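You operate a simulated robot arm through the tools that you are given. There is no shell and no other tool.

Carry out the task below with a simulated robot arm. There is one attempt and no reset: what you move stays moved.

TASK
Prove the module tester at 230 volts with the check block; switch off after.
Fine: block in the bay, guard over it, hold button down till it beeps.

It is judged by the outcome, as a careful person would: the job done as asked, and still so three seconds after it is handed in. It fails if anything else is knocked over, pushed out of place, dropped, spilled or broken.

THE ROBOT
A 7-joint arm with a two-finger gripper, fixed in place. Base frame: the origin is on the floor under the middle of its stand, x ahead of it, y to its left, z up; the work surface is at about z = 845. Units: mm, degrees, N and s.
With the tool pointing down near the work surface it reaches from about 360 to 780 mm from the base axis. Its first joint turns from -143.0 to 143.0 degrees. Payload 2.45 kg.
The TCP is the grasp point between the finger pads, 26 mm short of the fingertips. In the tool frame z runs along the fingers and y along their closing line. The gripper opens to 96 mm; its body begins 69 mm behind the TCP.
Orientation is told as [roll, pitch, yaw] about the base's x, y, z axes, in that order, counted from this pose: with the fingers straight down and closing along the base's y, the tool's x points along the base's -x, its y along +y and its z along -z.

THE INTERFACE
- The arm moves only by the tool step_arm. Its argument "targets" is text: rows parted by semicolons, each of 7 numbers parted by spaces: the shift along the tool's x, y, z in units of 100 mm (1.0 is 100 mm), then the turn, a rotation vector about the tool's x, y, z in units of 45 degrees (1.0 is 45 degrees), then the closure, from 0 (fully open) to 1 (shut). In form: x y z ax ay az grip; .... A call has 1 to 20 rows; each row is the pose to reach, as a shift and turn from the pose commanded when the call began, along the tool's axes at that moment. A call with a number of a shift or a turn outside -1 to 1 is refused whole. Each row takes 0.2 s and may step no farther than 50 mm and 8.6 degrees from the row before; otherwise, or with a gripper value out of range, the whole call is refused. A pose out of reach is approached as far as the arm can. The call stops where the force on the tool passes 50 N (or 10 N more than at its start, if that is more) or the arm is blocked; 0.2 s more then pass. The fingers move at their own pace (about 50 mm/s each) and stop on an object; they squeeze with about 33 N. The grip force told is the motor's: it shows also when the fingers shut on nothing. Time passes only in rows, and 0.2 s behind the last, so rows that repeat a pose let the fingers close. It gives the time, the measured TCP pose, the force on the tool (base axes), the opening and the grip force at its end, in the units of the frame above (readings bear some noise), with the torque about the TCP (base axes, N m) and any sound that the robot's microphone picked up.
- Cameras (640 x 400 px; columns grow to the right, rows downward): "scene" is fixed at [408.1, -506.7, 1574.5]; the picture's right is [1.00, -0.05, 0.00], its down [-0.05, -0.91, -0.42] and it looks along [0.02, 0.42, -0.91] (base axes); focal length 330 px, centre (320, 200). "wrist" rides on the gripper at [82, 3, -98] in the tool frame; the picture's right is [-0.04, 1.00, 0.00], its down [-0.73, -0.03, -0.68] and it looks along [-0.68, -0.03, 0.73] (tool axes); focal length 256 px, centre (320, 200). There is no depth. A picture from a camera that has moved, and an enlarged one, comes with that camera's place and axes in the base frame and with its lens. The place of the scene camera against the robot may be out by one fixed shift of up to 18 mm in any direction.
- snapshot(camera): a new picture of that camera. It takes no simulated time.
- raise_lower(by): slides the trunk up (or, below 0, down) by that many mm; the arm rides with it, the base frame stays. It gives what a move gives, with no picture.
- inspect(camera, box): a new picture of the part [left, top, right, bottom] of that camera's present view, enlarged. It takes no simulated time.
- close_job(): hands the job in; it is judged then, once.

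Nothing tells you positions but the pictures and the camera data. Unless the task says otherwise, let go and move clear before handing in.

The tools are called after "Emit:" as name(argument=value, ...) on one line, values as JSON. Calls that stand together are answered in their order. step_arm: Moves the arm, as the interface text tells. Its arguments: {"type":"object","properties":{"targets":{"type":"string"}},"required":["targets"]} The other tools are called the same way: raise_lower (by) moves the trunk up or down; snapshot (camera) takes a picture; inspect (camera, box) takes an enlarged picture of a part of a camera's view; close_job () hands the job in.

At the start:

```text
time: 0.0
tcp_pos: [329.8, -234.3, 1245.2]
tool_rot: [0.0, 0.0, 0.1]
contact_force: [0.1, 0.1, 0.2]
wrist_torque: [0.01, 0.01, 0.0]
width: 95.9
grip_force: 0.0
trunk travel left (down, up): [-575.0, 65.0]
```

scene: 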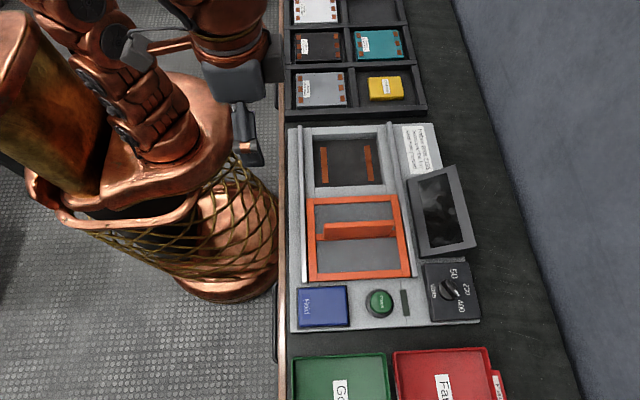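
wrist: 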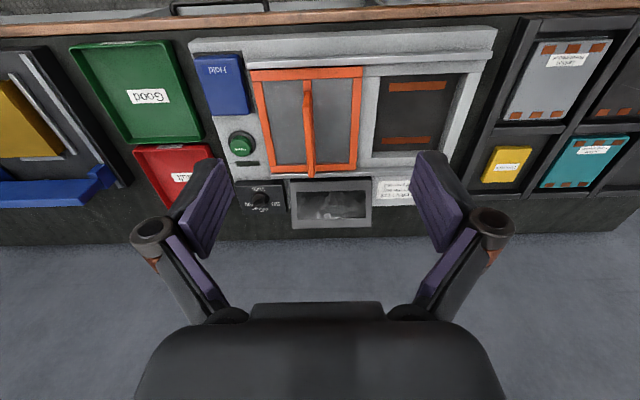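

I see a module tester with a bay, an orange guard on rails, a blue hold pad, a green button and a rotary selector, plus a tray of modules and Good/Fail trays. I'll look closer at the labels before moving.

Emit:
inspect(camera="scene", box=[280, 0, 440, 120])

Emit:
inspect(camera="scene", box=[280, 240, 500, 400])

Emit:
inspect(camera="scene", box=[280, 110, 500, 270])

Emit:
inspect(camera="wrist", box=[440, 20, 640, 240])

Emit:
inspect(camera="wrist", box=[180, 20, 500, 240])

Emit:
inspect(camera="wrist", box=[0, 20, 220, 240])

```text
3.33 times, centred on (360, 60) of scene
camera zoom: at [408.1, -506.7, 1574.5], right [1.0, -0.05, 0.0], down [-0.05, -0.91, -0.42], along [0.02, 0.42, -0.91], focal length 1099 px, centre (187, 667)
```

zoom: 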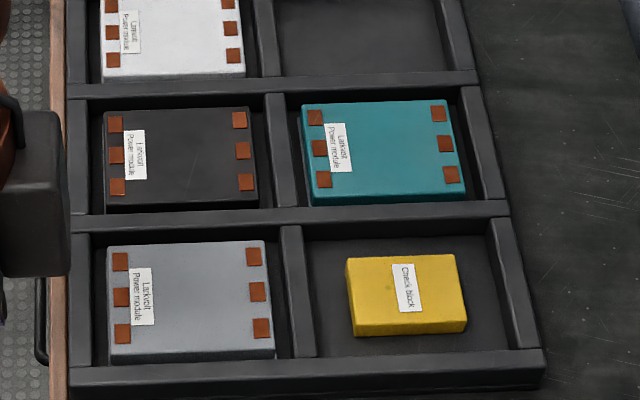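

```text
2.50 times, centred on (390, 320) of scene
camera zoom: at [408.1, -506.7, 1574.5], right [1.0, -0.05, 0.0], down [-0.05, -0.91, -0.42], along [0.02, 0.42, -0.91], focal length 824 px, centre (145, -100)
```

zoom: 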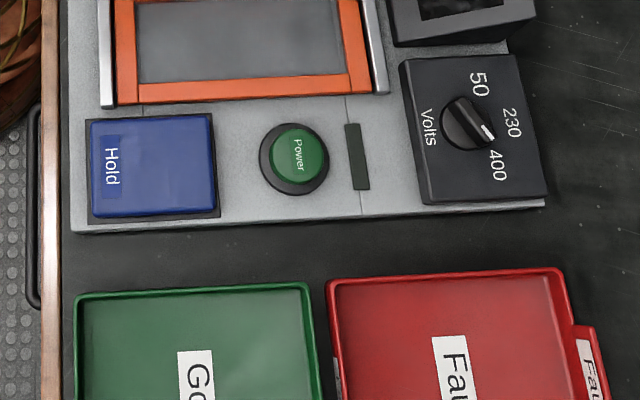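

```text
2.50 times, centred on (390, 190) of scene
camera zoom: at [408.1, -506.7, 1574.5], right [1.0, -0.05, 0.0], down [-0.05, -0.91, -0.42], along [0.02, 0.42, -0.91], focal length 824 px, centre (145, 225)
```

zoom: 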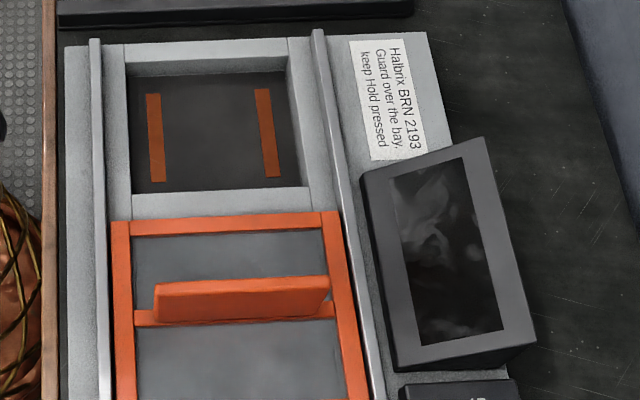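

```text
1.82 times, centred on (540, 130) of wrist
camera zoom: at [248.6, -230.6, 1344.4], right [0.04, 1.0, 0.0], down [0.73, -0.03, 0.68], along [0.68, -0.03, -0.73], focal length 465 px, centre (-80, 327)
```

zoom: 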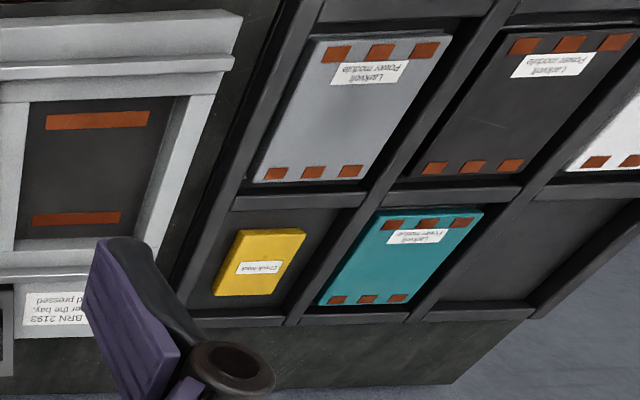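

```text
1.82 times, centred on (340, 130) of wrist
camera zoom: at [248.6, -230.6, 1344.4], right [0.04, 1.0, 0.0], down [0.73, -0.03, 0.68], along [0.68, -0.03, -0.73], focal length 465 px, centre (284, 327)
```

zoom: 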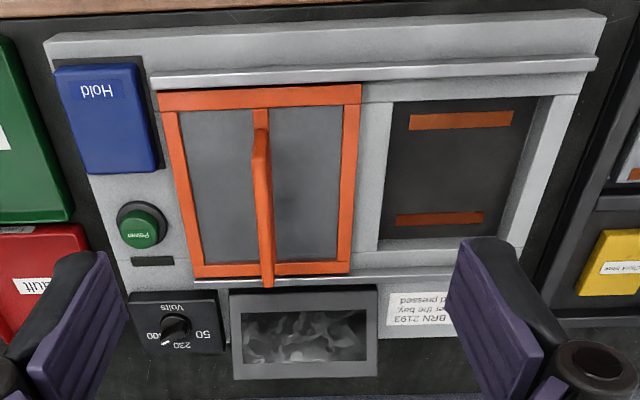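

```text
1.82 times, centred on (110, 130) of wrist
camera zoom: at [248.6, -230.6, 1344.4], right [0.04, 1.0, 0.0], down [0.73, -0.03, 0.68], along [0.68, -0.03, -0.73], focal length 465 px, centre (702, 327)
```

zoom: 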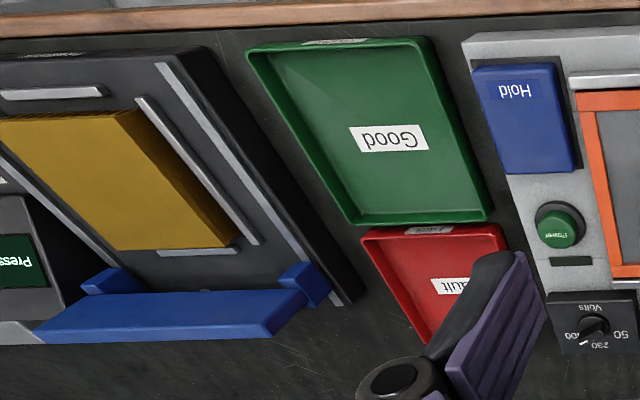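

The tester is off, with its guard slid clear of the bay at about (500, -70). The check block is in the near cell of the module tray at about (610, 165), and the knob looks to be between 230 and 400. I'll lower the trunk to get the wrist camera closer.

Emit:
raise_lower(by=-150)

Emit:
snapshot(camera="wrist")

Emit:
snapshot(camera="scene")

```text
time: 1.8
tcp_pos: [330.8, -233.5, 1096.2]
tool_rot: [0.0, 0.0, 0.0]
contact_force: [-0.2, 0.0, -0.3]
wrist_torque: [0.02, 0.03, 0.03]
width: 96.0
grip_force: 0.1
trunk travel left (down, up): [-425.0, 215.0]
```

```text
taken
camera wrist: at [248.6, -230.6, 1194.5], right [0.04, 1.0, 0.0], down [0.73, -0.03, 0.68], along [0.68, -0.03, -0.73], focal length 256 px, centre (320, 200)
```

wrist: 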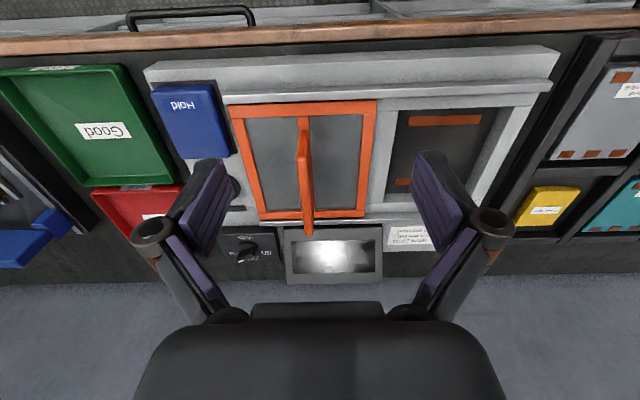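

```text
taken
```

scene: 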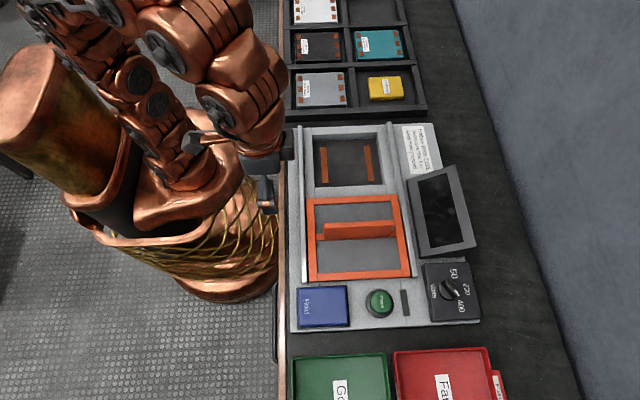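

Emit:
inspect(camera="wrist", box=[200, 200, 300, 280])

Emit:
inspect(camera="scene", box=[410, 250, 490, 330])

Emit:
inspect(camera="scene", box=[390, 110, 490, 260])

```text
5.00 times, centred on (250, 240) of wrist
camera zoom: at [248.6, -230.6, 1194.5], right [0.04, 1.0, 0.0], down [0.73, -0.03, 0.68], along [0.68, -0.03, -0.73], focal length 1280 px, centre (670, 0)
```

zoom: 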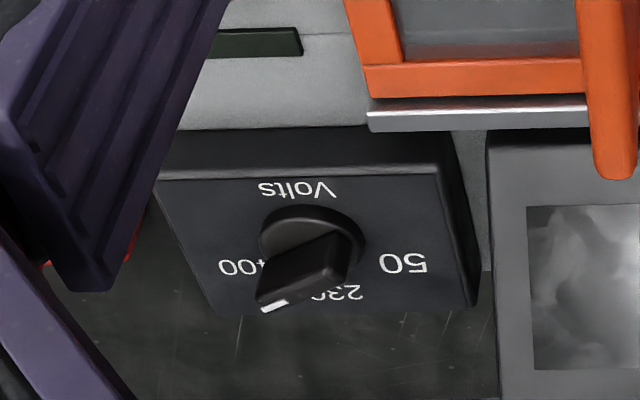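

```text
5.00 times, centred on (450, 290) of scene
camera zoom: at [408.1, -506.7, 1574.5], right [1.0, -0.05, 0.0], down [-0.05, -0.91, -0.42], along [0.02, 0.42, -0.91], focal length 1648 px, centre (-330, -250)
```

zoom: 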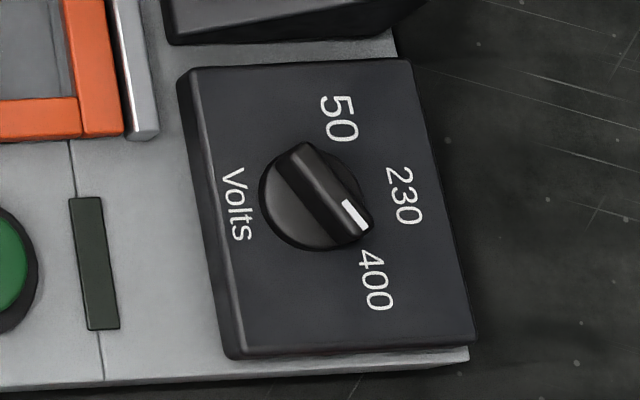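

```text
2.67 times, centred on (440, 185) of scene
camera zoom: at [408.1, -506.7, 1574.5], right [1.0, -0.05, 0.0], down [-0.05, -0.91, -0.42], along [0.02, 0.42, -0.91], focal length 879 px, centre (0, 240)
```

zoom: 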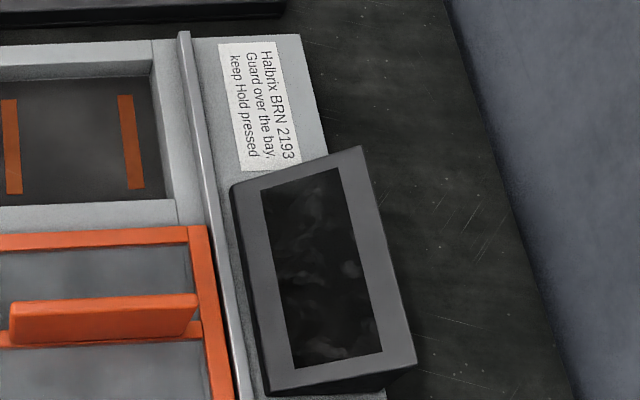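

The knob's white mark points at 400, so it must be turned to 230. I place it at about (680, -400, 875), and I'm moving the arm over there for a closer look.

Emit:
step_arm(targets="-0.333 -0.28 0 0 0 0 0; -0.667 -0.56 0 0 0 0 0; -1.0 -0.84 0 0 0 0 0")

Emit:
step_arm(targets="-0.333 -0.28 0.15 0 0 0 0; -0.667 -0.56 0.3 0 0 0 0; -1.0 -0.84 0.45 0 0 0 0")

Emit:
snapshot(camera="wrist")

Emit:
snapshot(camera="scene")

```text
time: 2.5
tcp_pos: [431.2, -316.9, 1095.6]
tool_rot: [-0.1, 0.0, -0.1]
contact_force: [-0.7, 0.4, 1.0]
wrist_torque: [-0.03, -0.05, 0.01]
width: 95.9
grip_force: 0.0
trunk travel left (down, up): [-425.0, 215.0]
```

```text
time: 3.4
tcp_pos: [490.6, -362.9, 1040.5]
tool_rot: [0.2, -0.1, 0.1]
contact_force: [0.1, 0.0, -0.8]
wrist_torque: [0.01, 0.0, -0.01]
width: 96.0
grip_force: 0.0
out of reach, approached as far as the arm can: row 2, 3
trunk travel left (down, up): [-425.0, 215.0]
```

```text
taken
camera wrist: at [409.2, -360.1, 1139.7], right [0.04, 1.0, 0.0], down [0.73, -0.03, 0.68], along [0.68, -0.03, -0.73], focal length 256 px, centre (320, 200)
```

wrist: 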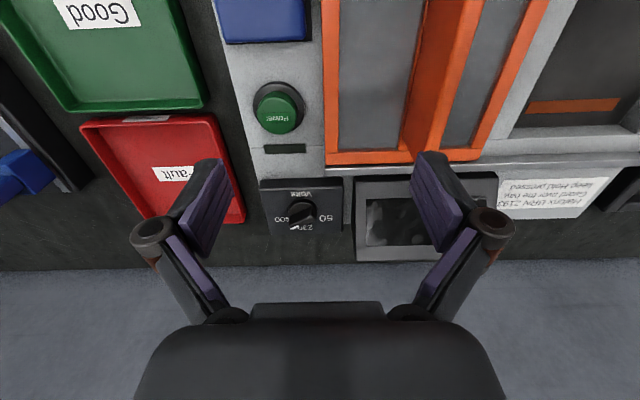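

```text
taken
```

scene: 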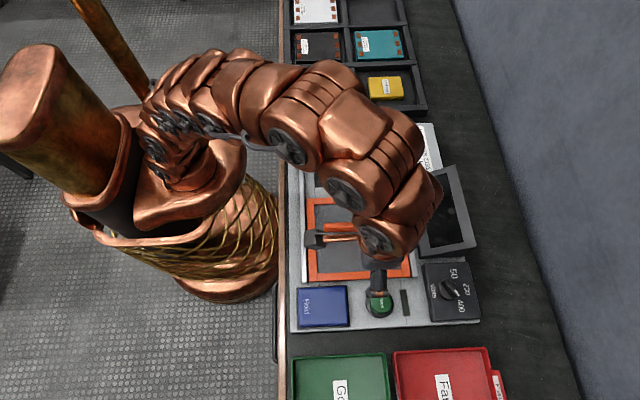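

That pose was out of reach at this trunk height, so I'll raise the arm relative to the trunk and then lower the trunk for more reach.

Emit:
step_arm(targets="0 0 -0.4 0 0 0 0; 0 0 -0.8 0 0 0 0; 0 0 -1.0 0 0 0 0")

Emit:
raise_lower(by=-120)

```text
time: 4.2
tcp_pos: [468.4, -342.8, 1075.1]
tool_rot: [0.0, 0.0, 0.1]
contact_force: [-0.1, 0.2, -0.2]
wrist_torque: [0.04, 0.01, -0.03]
width: 95.9
grip_force: 0.1
out of reach, approached as far as the arm can: row 1, 2, 3
trunk travel left (down, up): [-425.0, 215.0]
```

```text
time: 5.7
tcp_pos: [467.9, -343.0, 955.3]
tool_rot: [0.0, 0.0, 0.2]
contact_force: [-1.3, 0.1, -0.5]
wrist_torque: [-0.01, 0.02, -0.02]
width: 96.3
grip_force: 0.0
trunk travel left (down, up): [-305.0, 335.0]
```

Reach improves when the tool is low relative to the trunk, so the trunk should go up instead. I'll raise it fully and then bring the arm down and out toward the knob.

Emit:
raise_lower(by=335)

Emit:
step_arm(targets="0 0 0.4 0 0 0 0; 0 0 0.8 0 0 0 0; 0 0 1.0 0 0 0 0")

Emit:
step_arm(targets="0 0 0.4 0 0 0 0; 0 0 0.8 0 0 0 0; 0 0 1.0 0 0 0 0")

```text
time: 8.9
tcp_pos: [467.3, -341.7, 1291.8]
tool_rot: [0.0, 0.1, 0.1]
contact_force: [-0.2, 0.9, 0.0]
wrist_torque: [0.0, -0.01, -0.02]
width: 96.3
grip_force: 0.0
trunk travel left (down, up): [-640.0, 0.0]
```

```text
time: 9.7
tcp_pos: [467.0, -339.1, 1191.0]
tool_rot: [0.0, 0.1, 0.1]
contact_force: [0.7, 0.7, -0.4]
wrist_torque: [-0.02, 0.01, 0.01]
width: 95.8
grip_force: 0.1
trunk travel left (down, up): [-640.0, 0.0]
```

```text
time: 10.5
tcp_pos: [468.4, -342.2, 1090.0]
tool_rot: [0.1, 0.0, 0.1]
contact_force: [-0.2, 0.1, 0.3]
wrist_torque: [0.02, -0.01, 0.0]
width: 95.8
grip_force: 0.0
trunk travel left (down, up): [-640.0, 0.0]
```

Emit:
step_arm(targets="-0.3 -0.2 0.17 0 0 0 0; -0.6 -0.4 0.34 0 0 0 0; -0.9 -0.6 0.5 0 0 0 0")

Emit:
snapshot(camera="wrist")

Emit:
inspect(camera="wrist", box=[220, 120, 420, 245])

```text
time: 11.3
tcp_pos: [557.2, -402.2, 1039.9]
tool_rot: [0.0, 0.0, 0.0]
contact_force: [-0.4, -0.9, 0.6]
wrist_torque: [0.0, -0.03, 0.01]
width: 95.8
grip_force: 0.1
trunk travel left (down, up): [-640.0, 0.0]
```

```text
taken
camera wrist: at [475.8, -399.3, 1138.9], right [0.04, 1.0, 0.0], down [0.73, -0.03, 0.68], along [0.68, -0.03, -0.73], focal length 256 px, centre (320, 200)
```

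wrist: 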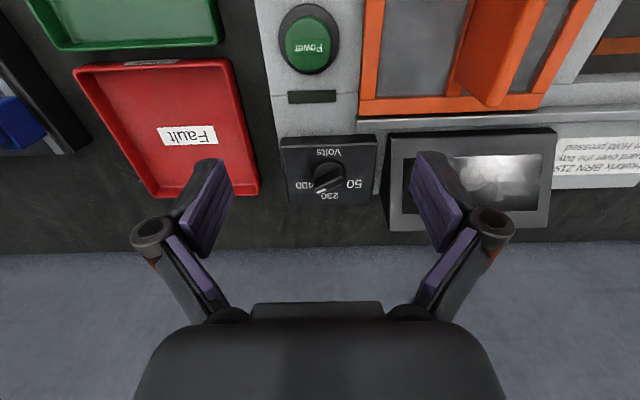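

```text
3.20 times, centred on (320, 182) of wrist
camera zoom: at [475.8, -399.3, 1138.9], right [0.04, 1.0, 0.0], down [0.73, -0.03, 0.68], along [0.68, -0.03, -0.73], focal length 819 px, centre (320, 256)
```

zoom: 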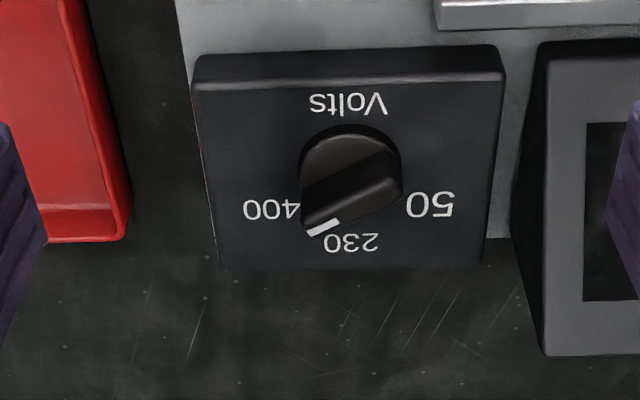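

The knob centre is near (674, -397) on a panel top at about z = 875, with its labels at 0° and ±60°. I'm moving in for a closer look at the pointer bar's angle and height.

Emit:
step_arm(targets="-0.3 0.02 0.3 0 0 0 0; -0.6 0.05 0.6 0 0 0 0")

Emit:
snapshot(camera="wrist")

Emit:
inspect(camera="wrist", box=[240, 90, 400, 250])

Emit:
snapshot(camera="scene")

```text
time: 11.9
tcp_pos: [617.6, -397.0, 982.8]
tool_rot: [0.0, -0.1, 0.1]
contact_force: [-0.1, -0.3, 1.1]
wrist_torque: [0.03, -0.02, 0.01]
width: 96.0
grip_force: 0.1
trunk travel left (down, up): [-640.0, 0.0]
```

```text
taken
camera wrist: at [535.1, -394.3, 1081.1], right [0.04, 1.0, 0.0], down [0.73, -0.03, 0.68], along [0.68, -0.03, -0.73], focal length 256 px, centre (320, 200)
```

wrist: 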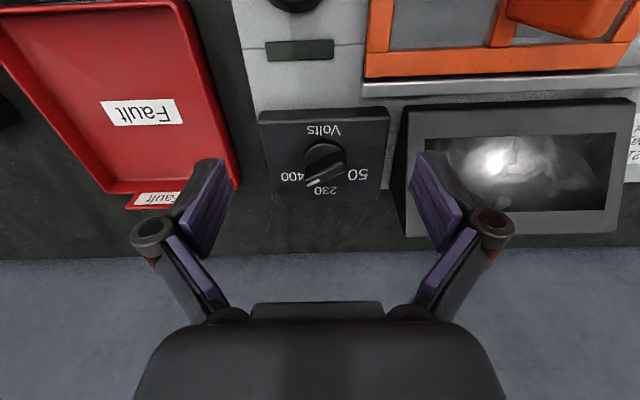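

```text
2.50 times, centred on (320, 170) of wrist
camera zoom: at [535.1, -394.3, 1081.1], right [0.04, 1.0, 0.0], down [0.73, -0.03, 0.68], along [0.68, -0.03, -0.73], focal length 640 px, centre (320, 275)
```

zoom: 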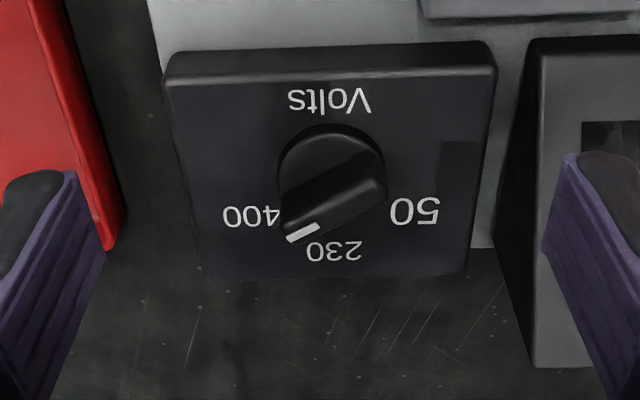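

```text
taken
```

scene: 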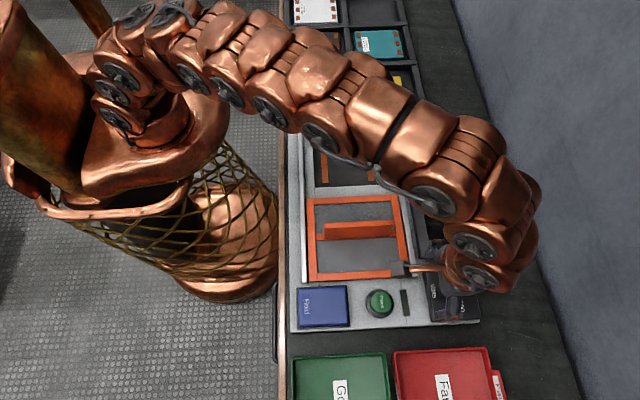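

The bar points at -60° (400), its top is near z = 902, and 230 lies straight ahead at 0°. I'll turn the gripper to match the bar before descending.

Emit:
step_arm(targets="0 0 0 0 0 0.19 0; 0 0 0 0 0 0.38 0; 0 0 0 0 0 0.57 0; 0 0 0 0 0 0.76 0; 0 0 0 0 0 0.95 0")

Emit:
step_arm(targets="0 0 0 0 0 0.19 0; 0 0 0 0 0 0.383 0; 0 0 0 0 0 0.383 0")

Emit:
snapshot(camera="wrist")

```text
time: 13.1
tcp_pos: [617.8, -398.1, 980.8]
tool_rot: [0.0, 0.0, -42.9]
contact_force: [0.3, 0.2, 0.5]
wrist_torque: [-0.01, -0.01, 0.01]
width: 95.7
grip_force: 0.2
trunk travel left (down, up): [-640.0, 0.0]
```

```text
refused: row 2 steps farther than a row can; nothing moved
```

```text
taken
camera wrist: at [560.0, -340.1, 1079.4], right [0.71, 0.71, 0.0], down [0.52, -0.52, 0.68], along [0.48, -0.48, -0.73], focal length 256 px, centre (320, 200)
```

wrist: 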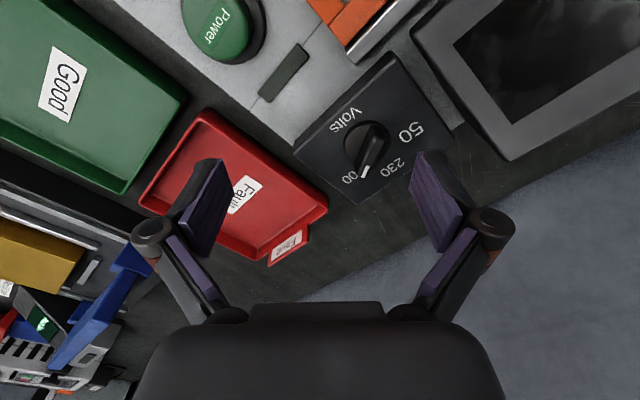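

Emit:
inspect(camera="wrist", box=[300, 90, 440, 210])

Emit:
step_arm(targets="0 0 0 0 0 0.19 0; 0 0 0 0 0 0.38 0; 0 0 0 0 0 0.38 0")

Emit:
inspect(camera="wrist", box=[300, 90, 440, 210])

```text
3.33 times, centred on (370, 150) of wrist
camera zoom: at [560.0, -340.1, 1079.4], right [0.71, 0.71, 0.0], down [0.52, -0.52, 0.68], along [0.48, -0.48, -0.73], focal length 853 px, centre (153, 367)
```

zoom: 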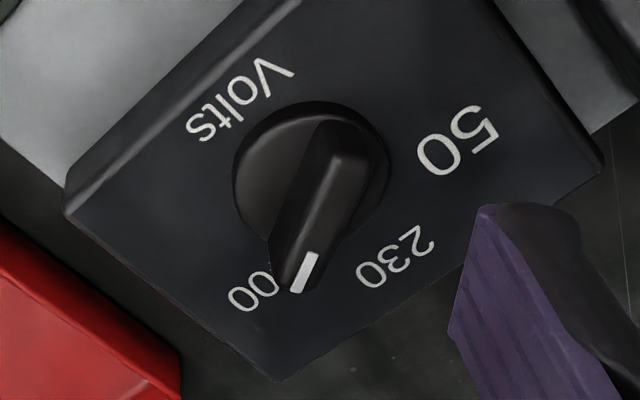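

```text
time: 13.9
tcp_pos: [617.9, -396.5, 980.8]
tool_rot: [0.0, 0.0, -59.9]
contact_force: [0.0, -0.7, 0.0]
wrist_torque: [0.02, 0.02, -0.03]
width: 96.1
grip_force: 0.0
trunk travel left (down, up): [-640.0, 0.0]
```

```text
3.33 times, centred on (370, 150) of wrist
camera zoom: at [579.1, -325.5, 1079.5], right [0.88, 0.47, 0.0], down [0.34, -0.65, 0.68], along [0.32, -0.6, -0.73], focal length 853 px, centre (153, 367)
```

zoom: 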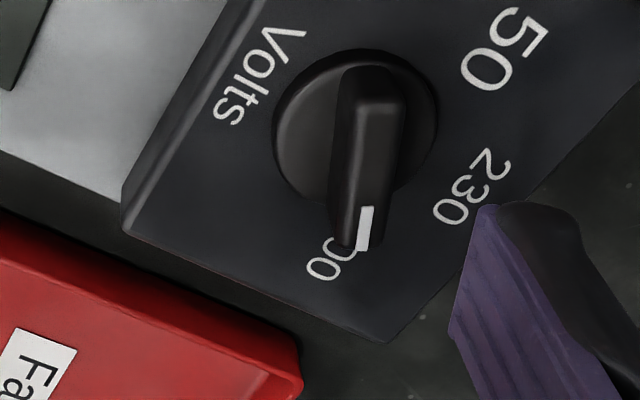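

Emit:
step_arm(targets="-0.13 0.25 0.2 0 0 0 0; -0.26 0.5 0.42 0 0 0 0; -0.26 0.5 0.42 0 0 0 0")

Emit:
snapshot(camera="wrist")

```text
time: 14.7
tcp_pos: [673.2, -395.1, 937.9]
tool_rot: [0.0, 0.1, -59.8]
contact_force: [-0.7, -0.4, 0.5]
wrist_torque: [0.01, -0.03, -0.03]
width: 96.2
grip_force: 0.1
trunk travel left (down, up): [-640.0, 0.0]
```

```text
taken
camera wrist: at [635.3, -323.9, 1036.6], right [0.88, 0.47, 0.0], down [0.34, -0.65, 0.68], along [0.32, -0.6, -0.73], focal length 256 px, centre (320, 200)
```

wrist: 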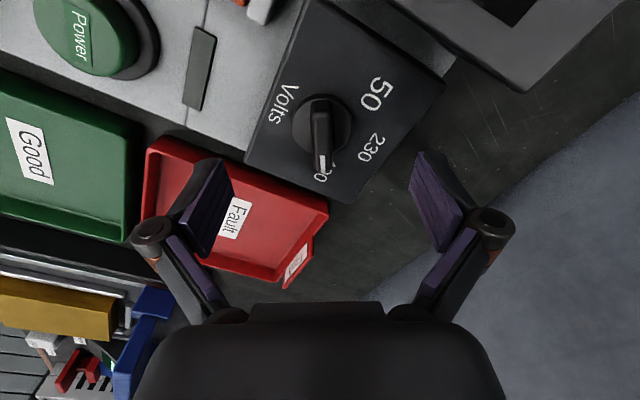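

Emit:
inspect(camera="wrist", box=[270, 80, 370, 190])

```text
3.64 times, centred on (320, 135) of wrist
camera zoom: at [635.3, -323.9, 1036.6], right [0.88, 0.47, 0.0], down [0.34, -0.65, 0.68], along [0.32, -0.6, -0.73], focal length 931 px, centre (320, 436)
```

zoom: 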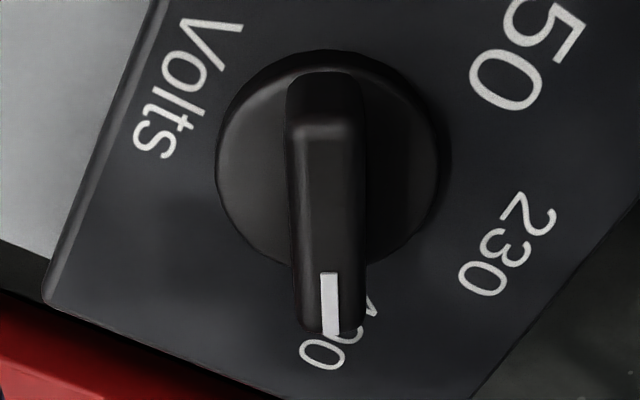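

The gripper is aligned over the bar, so I'll lower it until the tips are just above the knob's skirt and then close on the bar.

Emit:
step_arm(targets="0.01 0 0.14 0 0 0 0; 0.01 0 0.265 0 0 0 0; 0.01 0 0.265 0 0 0 0")

Emit:
step_arm(targets="0 0 0 0 0 0 1; 0 0 0 0 0 0 1; 0 0 0 0 0 0 1; 0 0 0 0 0 0 1; 0 0 0 0 0 0 1; 0 0 0 0 0 0 1")

Emit:
snapshot(camera="wrist")

```text
time: 15.5
tcp_pos: [673.5, -394.7, 910.7]
tool_rot: [0.0, 0.0, -59.9]
contact_force: [0.5, 0.4, 1.3]
wrist_torque: [0.02, -0.01, -0.01]
width: 96.0
grip_force: 0.0
trunk travel left (down, up): [-640.0, 0.0]
```

```text
time: 16.9
tcp_pos: [674.3, -393.4, 911.3]
tool_rot: [-0.1, 0.0, -59.7]
contact_force: [3.5, 0.6, -1.2]
wrist_torque: [-0.2, -0.27, -0.03]
width: 12.8
grip_force: 39.7
trunk travel left (down, up): [-640.0, 0.0]
```

```text
taken
camera wrist: at [635.7, -322.2, 1010.3], right [0.88, 0.47, 0.0], down [0.34, -0.65, 0.68], along [0.32, -0.6, -0.73], focal length 256 px, centre (320, 200)
```

wrist: 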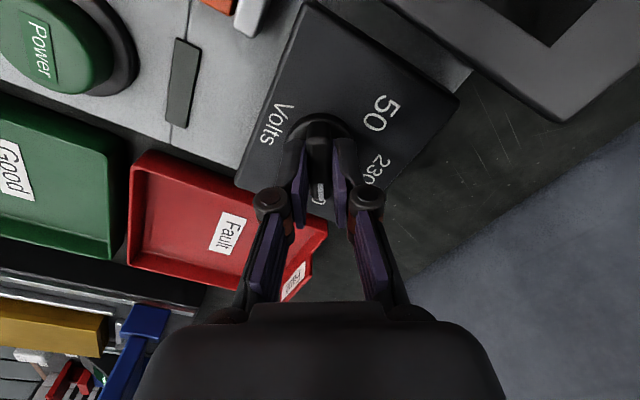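

Gripped at 12.8 mm. Now I'll turn the knob counter-clockwise from 400 toward 230.

Emit:
step_arm(targets="0 0 0 0 0 -0.12 1; 0 0 0 0 0 -0.24 1; 0 0 0 0 0 -0.36 1; 0 0 0 0 0 -0.48 1; 0 0 0 0 0 -0.6 1; 0 0 0 0 0 -0.72 1")

Emit:
snapshot(camera="wrist")

```text
time: 18.3
tcp_pos: [673.4, -394.4, 911.0]
tool_rot: [0.0, 0.0, -27.3]
contact_force: [6.3, -3.9, -2.1]
wrist_torque: [-0.03, 0.05, -0.01]
width: 12.8
grip_force: 39.5
trunk travel left (down, up): [-640.0, 0.0]
```

```text
taken
camera wrist: at [602.6, -354.4, 1010.3], right [0.49, 0.87, 0.0], down [0.64, -0.36, 0.68], along [0.59, -0.34, -0.73], focal length 256 px, centre (320, 200)
```

wrist: 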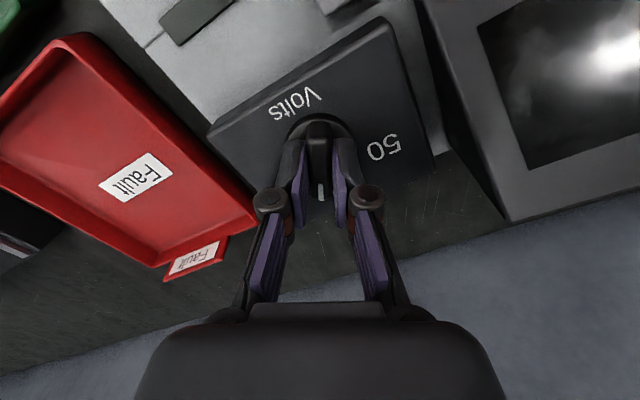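

Emit:
step_arm(targets="0 0 0 0 0 -0.12 1; 0 0 0 0 0 -0.24 1; 0 0 0 0 0 -0.36 1; 0 0 0 0 0 -0.48 1; 0 0 0 0 0 -0.61 1; 0 0 0 0 0 -0.61 1")

Emit:
snapshot(camera="wrist")

Emit:
inspect(camera="wrist", box=[240, 90, 400, 220])

```text
time: 19.7
tcp_pos: [673.8, -394.3, 912.1]
tool_rot: [0.0, -0.1, 0.0]
contact_force: [7.4, -12.0, -10.8]
wrist_torque: [-0.32, 0.19, -0.01]
width: 13.0
grip_force: 39.7
trunk travel left (down, up): [-640.0, 0.0]
```

```text
taken
camera wrist: at [591.9, -392.1, 1010.4], right [0.04, 1.0, 0.0], down [0.73, -0.03, 0.68], along [0.68, -0.03, -0.73], focal length 256 px, centre (320, 200)
```

wrist: 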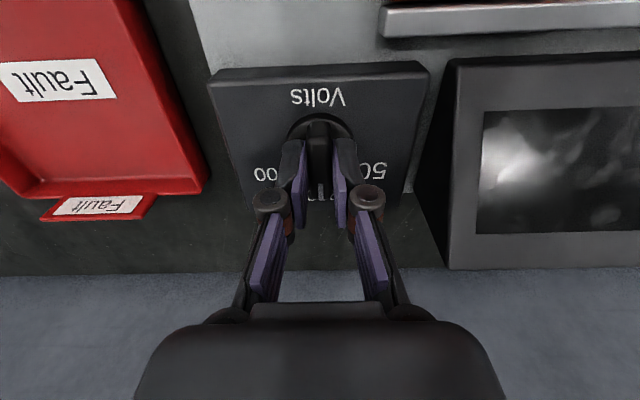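

```text
3.08 times, centred on (320, 155) of wrist
camera zoom: at [591.9, -392.1, 1010.4], right [0.04, 1.0, 0.0], down [0.73, -0.03, 0.68], along [0.68, -0.03, -0.73], focal length 788 px, centre (320, 338)
```

zoom: 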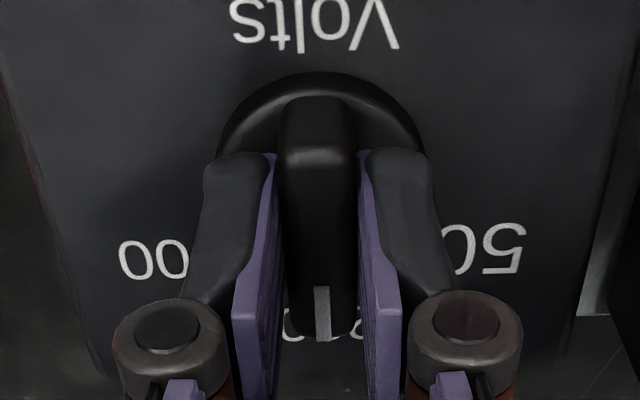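

The knob is now at 230. I'll open only partway because the display is close by, then lift clear and check.

Emit:
step_arm(targets="0 0 0 0 0 0 0.6; 0 0 0 0 0 0 0.6; 0 0 0 0 0 0 0.6")

Emit:
step_arm(targets="0 0 -0.3 0 0 0 0.6; 0 0 -0.6 0 0 0 0.6; 0.4 0 -0.8 0 0 0 0.6")

Emit:
inspect(camera="wrist", box=[220, 70, 420, 220])

Emit:
snapshot(camera="wrist")

```text
time: 20.5
tcp_pos: [674.1, -393.5, 912.6]
tool_rot: [-0.1, -0.1, 0.1]
contact_force: [-0.2, 0.3, -0.7]
wrist_torque: [0.01, -0.02, -0.01]
width: 38.3
grip_force: 0.1
trunk travel left (down, up): [-640.0, 0.0]
```

```text
time: 21.3
tcp_pos: [632.2, -392.8, 991.8]
tool_rot: [0.1, 0.0, 0.1]
contact_force: [0.1, 0.9, -0.7]
wrist_torque: [-0.05, -0.04, 0.02]
width: 38.4
grip_force: 0.1
trunk travel left (down, up): [-640.0, 0.0]
```

```text
2.67 times, centred on (320, 145) of wrist
camera zoom: at [550.7, -390.1, 1091.2], right [0.04, 1.0, 0.0], down [0.73, -0.03, 0.68], along [0.68, -0.03, -0.73], focal length 683 px, centre (320, 347)
```

zoom: 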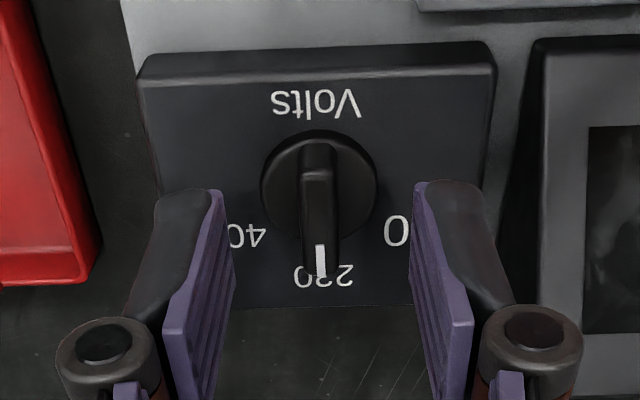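

```text
taken
camera wrist: at [550.7, -390.1, 1091.2], right [0.04, 1.0, 0.0], down [0.73, -0.03, 0.68], along [0.68, -0.03, -0.73], focal length 256 px, centre (320, 200)
```

wrist: 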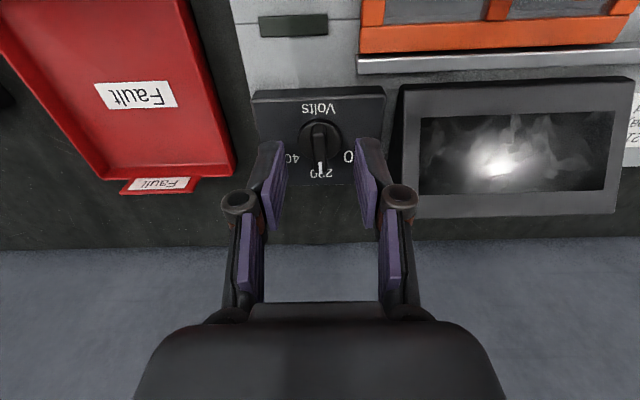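

The knob reads 230. Next is the check block, so I'll swing over to the module tray at a safe height.

Emit:
step_arm(targets="0.08 0.48 -0.1 0 0 0 0.6; 0.16 0.96 -0.2 0 0 0 0.6")

Emit:
step_arm(targets="0.08 0.48 0 0 0 0 0.6; 0.16 0.96 0 0 0 0 0.6")

Emit:
step_arm(targets="0.08 0.48 0 0 0 0 0.6; 0.16 0.96 0 0 0 0 0.6")

Emit:
step_arm(targets="0.08 0.48 0 0 0 0 0.6; 0.16 0.96 0 0 0 0 0.6")

Emit:
step_arm(targets="0.08 0.48 0 0 0 0 0.6; 0.16 0.96 0 0 0 0 0.6")

Emit:
step_arm(targets="0.08 0.48 0 0 0 0 0.3; 0.16 0.94 0 0 0 0 0; 0.16 0.94 0 0 0 0 0")

Emit:
snapshot(camera="wrist")

Emit:
snapshot(camera="scene")

```text
time: 21.9
tcp_pos: [615.7, -297.8, 1010.5]
tool_rot: [0.0, 0.0, 0.0]
contact_force: [0.2, -0.4, 0.0]
wrist_torque: [-0.02, -0.01, -0.01]
width: 38.3
grip_force: 0.2
trunk travel left (down, up): [-640.0, 0.0]
```

```text
time: 22.5
tcp_pos: [598.2, -201.8, 1010.5]
tool_rot: [0.0, 0.1, 0.0]
contact_force: [-0.5, -0.7, 0.6]
wrist_torque: [0.05, 0.01, 0.01]
width: 38.3
grip_force: 0.1
trunk travel left (down, up): [-640.0, 0.0]
```

```text
time: 23.1
tcp_pos: [584.3, -104.4, 1013.2]
tool_rot: [0.0, 0.0, -0.1]
contact_force: [0.3, -0.4, 0.3]
wrist_torque: [0.0, 0.01, 0.01]
width: 38.2
grip_force: 0.1
trunk travel left (down, up): [-640.0, 0.0]
```

```text
time: 23.7
tcp_pos: [569.7, -9.6, 1010.9]
tool_rot: [0.0, 0.1, 0.0]
contact_force: [0.4, -0.2, -0.7]
wrist_torque: [0.03, 0.03, -0.01]
width: 38.5
grip_force: 0.1
trunk travel left (down, up): [-640.0, 0.0]
```

```text
time: 24.3
tcp_pos: [553.4, 85.1, 1011.1]
tool_rot: [0.0, 0.0, 0.0]
contact_force: [-0.4, -0.7, 0.1]
wrist_torque: [0.01, 0.06, -0.01]
width: 38.3
grip_force: 0.0
trunk travel left (down, up): [-640.0, 0.0]
```

```text
time: 25.1
tcp_pos: [536.9, 182.1, 1012.3]
tool_rot: [-0.1, 0.0, 0.0]
contact_force: [0.7, 0.6, 0.0]
wrist_torque: [0.0, -0.01, -0.01]
width: 95.9
grip_force: 0.0
trunk travel left (down, up): [-640.0, 0.0]
```

```text
taken
camera wrist: at [455.1, 185.7, 1111.8], right [0.04, 1.0, 0.0], down [0.73, -0.03, 0.68], along [0.68, -0.03, -0.73], focal length 256 px, centre (320, 200)
```

wrist: 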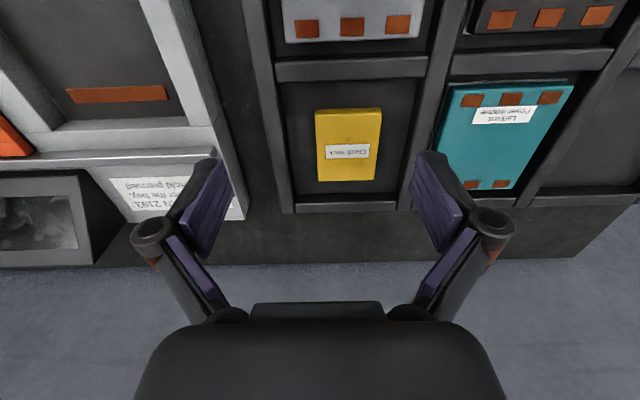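

```text
taken
```

scene: 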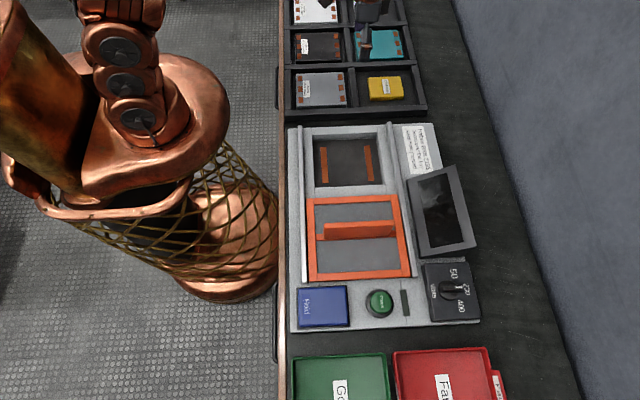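

Emit:
inspect(camera="wrist", box=[260, 60, 440, 220])

Emit:
inspect(camera="wrist", box=[0, 0, 260, 220])

```text
2.50 times, centred on (350, 140) of wrist
camera zoom: at [455.1, 185.7, 1111.8], right [0.04, 1.0, 0.0], down [0.73, -0.03, 0.68], along [0.68, -0.03, -0.73], focal length 640 px, centre (245, 350)
```

zoom: 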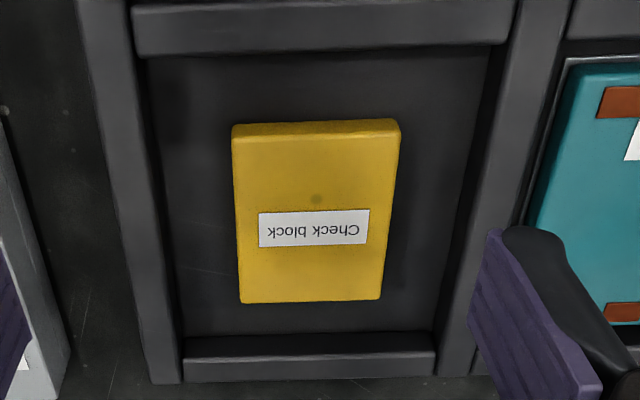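

```text
1.82 times, centred on (130, 110) of wrist
camera zoom: at [455.1, 185.7, 1111.8], right [0.04, 1.0, 0.0], down [0.73, -0.03, 0.68], along [0.68, -0.03, -0.73], focal length 465 px, centre (666, 364)
```

zoom: 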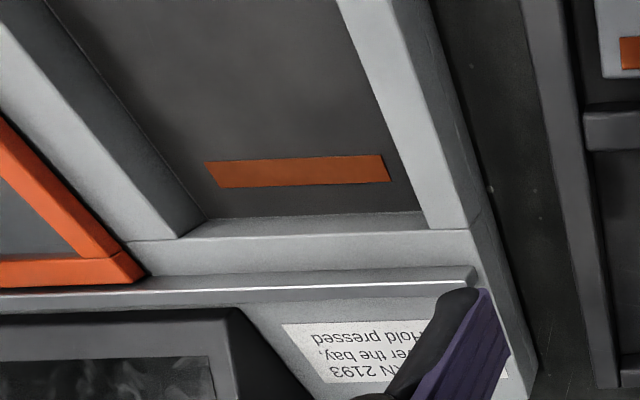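

Three wrist views agree that the block top is at about z = 826, centre about (631, 212), so the tray may be sunken. I'll drop a bit lower and take another view to confirm the height.

Emit:
step_arm(targets="0 0.15 0.4 0 0 0 0; 0 0.3 0.8 0 0 0 0; 0 0.3 0.8 0 0 0 0")

Emit:
snapshot(camera="wrist")

Emit:
inspect(camera="wrist", box=[220, 60, 420, 220])

```text
time: 25.9
tcp_pos: [538.7, 212.8, 932.4]
tool_rot: [0.0, -0.1, 0.0]
contact_force: [0.6, -0.6, -0.2]
wrist_torque: [0.01, 0.0, -0.03]
width: 96.1
grip_force: 0.0
trunk travel left (down, up): [-640.0, 0.0]
```

```text
taken
camera wrist: at [455.3, 215.8, 1031.2], right [0.04, 1.0, 0.0], down [0.73, -0.03, 0.68], along [0.68, -0.03, -0.73], focal length 256 px, centre (320, 200)
```

wrist: 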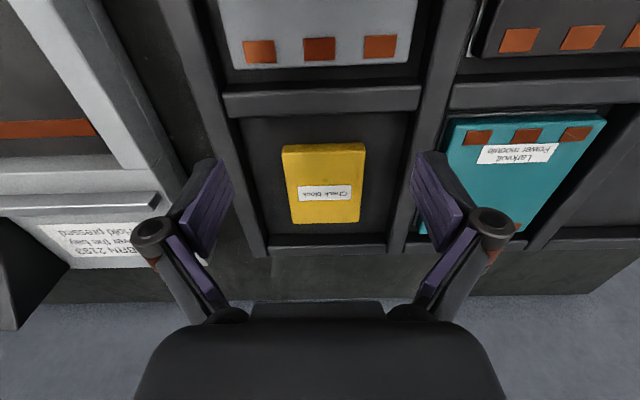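

```text
2.50 times, centred on (320, 140) of wrist
camera zoom: at [455.3, 215.8, 1031.2], right [0.04, 1.0, 0.0], down [0.73, -0.03, 0.68], along [0.68, -0.03, -0.73], focal length 640 px, centre (320, 350)
```

zoom: 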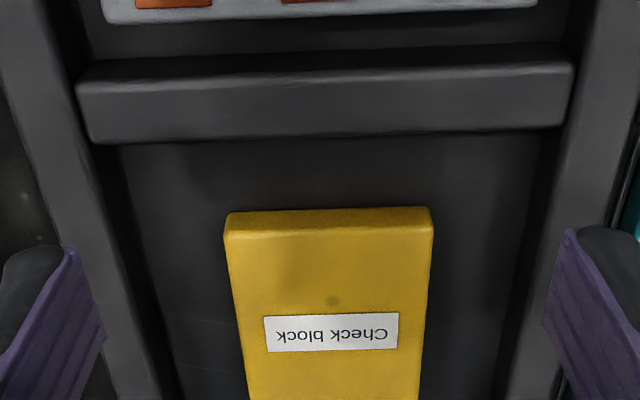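

Block top confirmed at about z = 825, about 97 × 78 mm, spanning y 173–252 and x 587–684. I'll move over its centre and check alignment before descending.

Emit:
step_arm(targets="-0.45 0 0.1 0 0 0 0; -0.9 0 0.2 0 0 0 0; -0.98 0 0.3 0 0 0 0; -0.98 0 0.3 0 0 0 0")

Emit:
snapshot(camera="wrist")

Emit:
snapshot(camera="scene")

```text
time: 26.9
tcp_pos: [637.0, 210.6, 902.0]
tool_rot: [0.1, 0.0, -0.1]
contact_force: [-0.4, -0.2, 0.1]
wrist_torque: [-0.01, -0.01, -0.01]
width: 96.0
grip_force: 0.0
trunk travel left (down, up): [-640.0, 0.0]
```

```text
taken
camera wrist: at [554.2, 213.2, 1000.8], right [0.04, 1.0, 0.0], down [0.73, -0.03, 0.68], along [0.68, -0.03, -0.73], focal length 256 px, centre (320, 200)
```

wrist: 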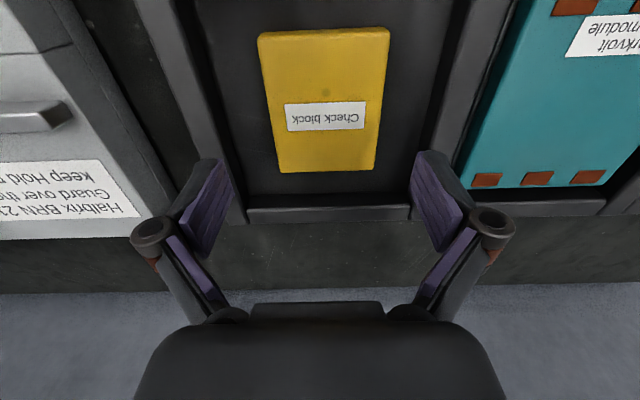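

```text
taken
```

scene: 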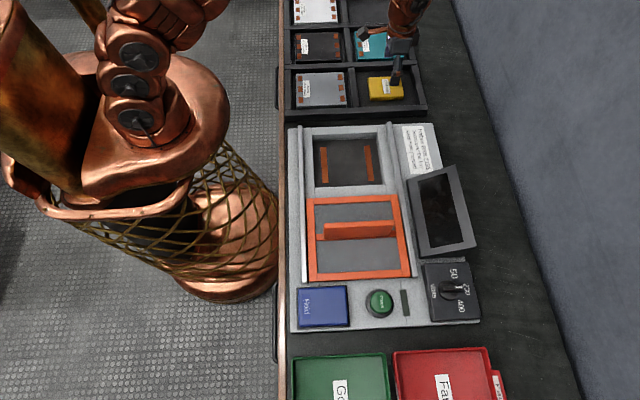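

Emit:
step_arm(targets="0.01 0.03 0.25 0 0 0 0; 0.01 0.03 0.45 0 0 0 0; 0.01 0.03 0.6 0 0 0 0; 0.01 0.03 0.66 0 0 0 0; 0.01 0.03 0.66 0 0 0 0")

Emit:
snapshot(camera="wrist")

```text
time: 28.1
tcp_pos: [634.8, 214.9, 836.4]
tool_rot: [0.0, 0.0, 0.1]
contact_force: [-0.1, -0.3, 0.5]
wrist_torque: [-0.01, 0.01, 0.01]
width: 96.1
grip_force: 0.1
trunk travel left (down, up): [-640.0, 0.0]
```

```text
taken
camera wrist: at [552.7, 216.9, 935.5], right [0.04, 1.0, 0.0], down [0.73, -0.03, 0.68], along [0.68, -0.03, -0.73], focal length 256 px, centre (320, 200)
```

wrist: 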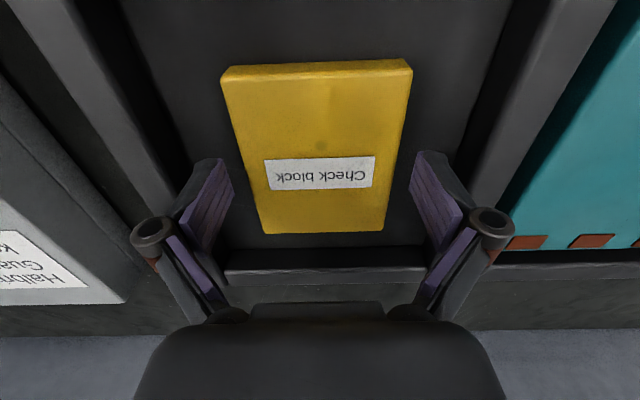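

The fingers straddle the block with about 9 mm clearance each side. Closing on it now.

Emit:
step_arm(targets="0 0 0.02 0 0 0 1; 0 0 0.02 0 0 0 1; 0 0 0.02 0 0 0 1; 0 0 0.02 0 0 0 1")

```text
time: 29.1
tcp_pos: [633.8, 214.4, 835.1]
tool_rot: [0.0, 0.0, 0.1]
contact_force: [-0.1, 2.4, 8.3]
wrist_torque: [0.04, 0.29, -0.11]
width: 79.7
grip_force: 33.3
trunk travel left (down, up): [-640.0, 0.0]
```

Emit:
step_arm(targets="0 0 -0.2 0 0 0 1; 0 0 -0.5 0 0 0 1; 0 0 -0.9 0 0 0 1; 0 0 -1.0 0 0 0 1")

Emit:
snapshot(camera="wrist")

Emit:
snapshot(camera="scene")

```text
time: 30.1
tcp_pos: [633.7, 214.4, 933.3]
tool_rot: [0.0, 0.2, 0.0]
contact_force: [0.5, 0.2, -3.1]
wrist_torque: [0.03, -0.04, 0.05]
width: 79.6
grip_force: 33.1
trunk travel left (down, up): [-640.0, 0.0]
```

```text
taken
camera wrist: at [552.8, 217.0, 1032.1], right [0.04, 1.0, 0.0], down [0.73, -0.03, 0.68], along [0.68, -0.03, -0.73], focal length 256 px, centre (320, 200)
```

wrist: 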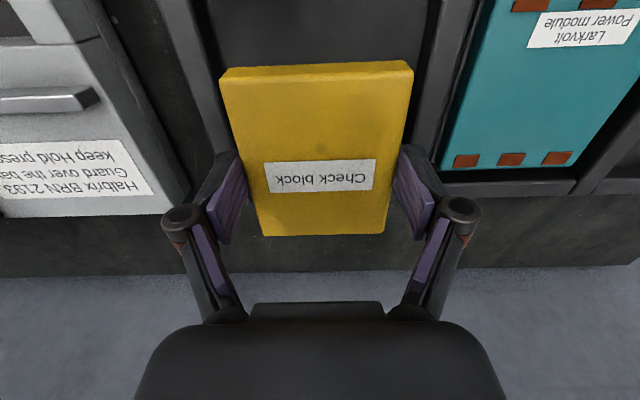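

```text
taken
```

scene: 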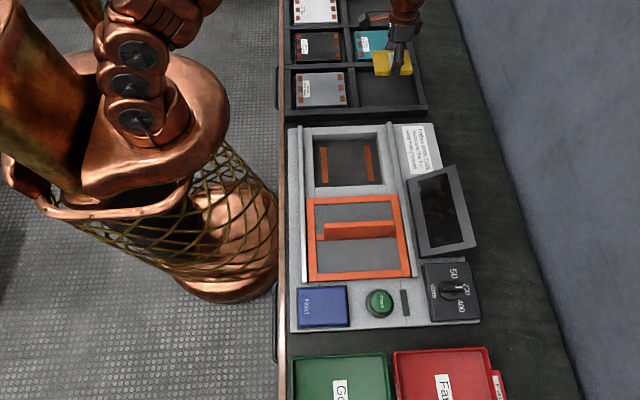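

The block is held securely at 79.7 mm. From earlier views the bay floor is at about z = 818 and centred near (496, -47). I'll move alongside the bay for a clear look before placing.

Emit:
step_arm(targets="0.25 -0.2 -0.1 0 0 0 1; 0.5 -0.4 -0.2 0 0 0 1; 0.7 -0.55 -0.25 0 0 0 1")

Emit:
step_arm(targets="0.25 -0.2 -0.1 0 0 0 1; 0.5 -0.4 -0.2 0 0 0 1; 0.67 -0.54 -0.25 0 0 0 1; 0.67 -0.54 -0.25 0 0 0 1")

Emit:
snapshot(camera="wrist")

Emit:
inspect(camera="wrist", box=[0, 0, 260, 160])

```text
time: 30.9
tcp_pos: [566.0, 158.3, 959.1]
tool_rot: [0.1, 0.0, 0.1]
contact_force: [0.6, 0.7, -3.4]
wrist_torque: [-0.01, 0.03, 0.02]
width: 79.8
grip_force: 32.8
trunk travel left (down, up): [-640.0, 0.0]
```

```text
time: 31.9
tcp_pos: [499.0, 104.9, 982.1]
tool_rot: [-0.1, 0.0, 0.2]
contact_force: [0.2, 0.4, -4.7]
wrist_torque: [0.01, 0.01, 0.02]
width: 79.6
grip_force: 32.7
trunk travel left (down, up): [-640.0, 0.0]
```

```text
taken
camera wrist: at [416.5, 107.5, 1081.6], right [0.04, 1.0, 0.0], down [0.73, -0.03, 0.68], along [0.68, -0.03, -0.73], focal length 256 px, centre (320, 200)
```

wrist: 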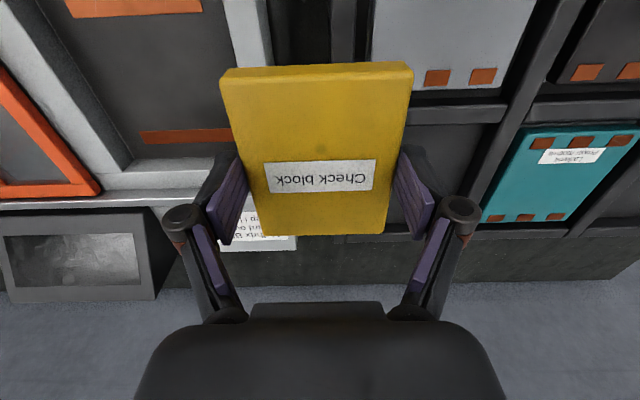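

```text
2.46 times, centred on (130, 80) of wrist
camera zoom: at [416.5, 107.5, 1081.6], right [0.04, 1.0, 0.0], down [0.73, -0.03, 0.68], along [0.68, -0.03, -0.73], focal length 630 px, centre (788, 495)
```

zoom: 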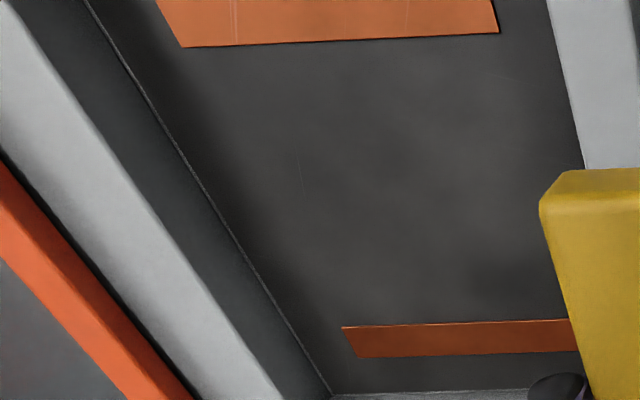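

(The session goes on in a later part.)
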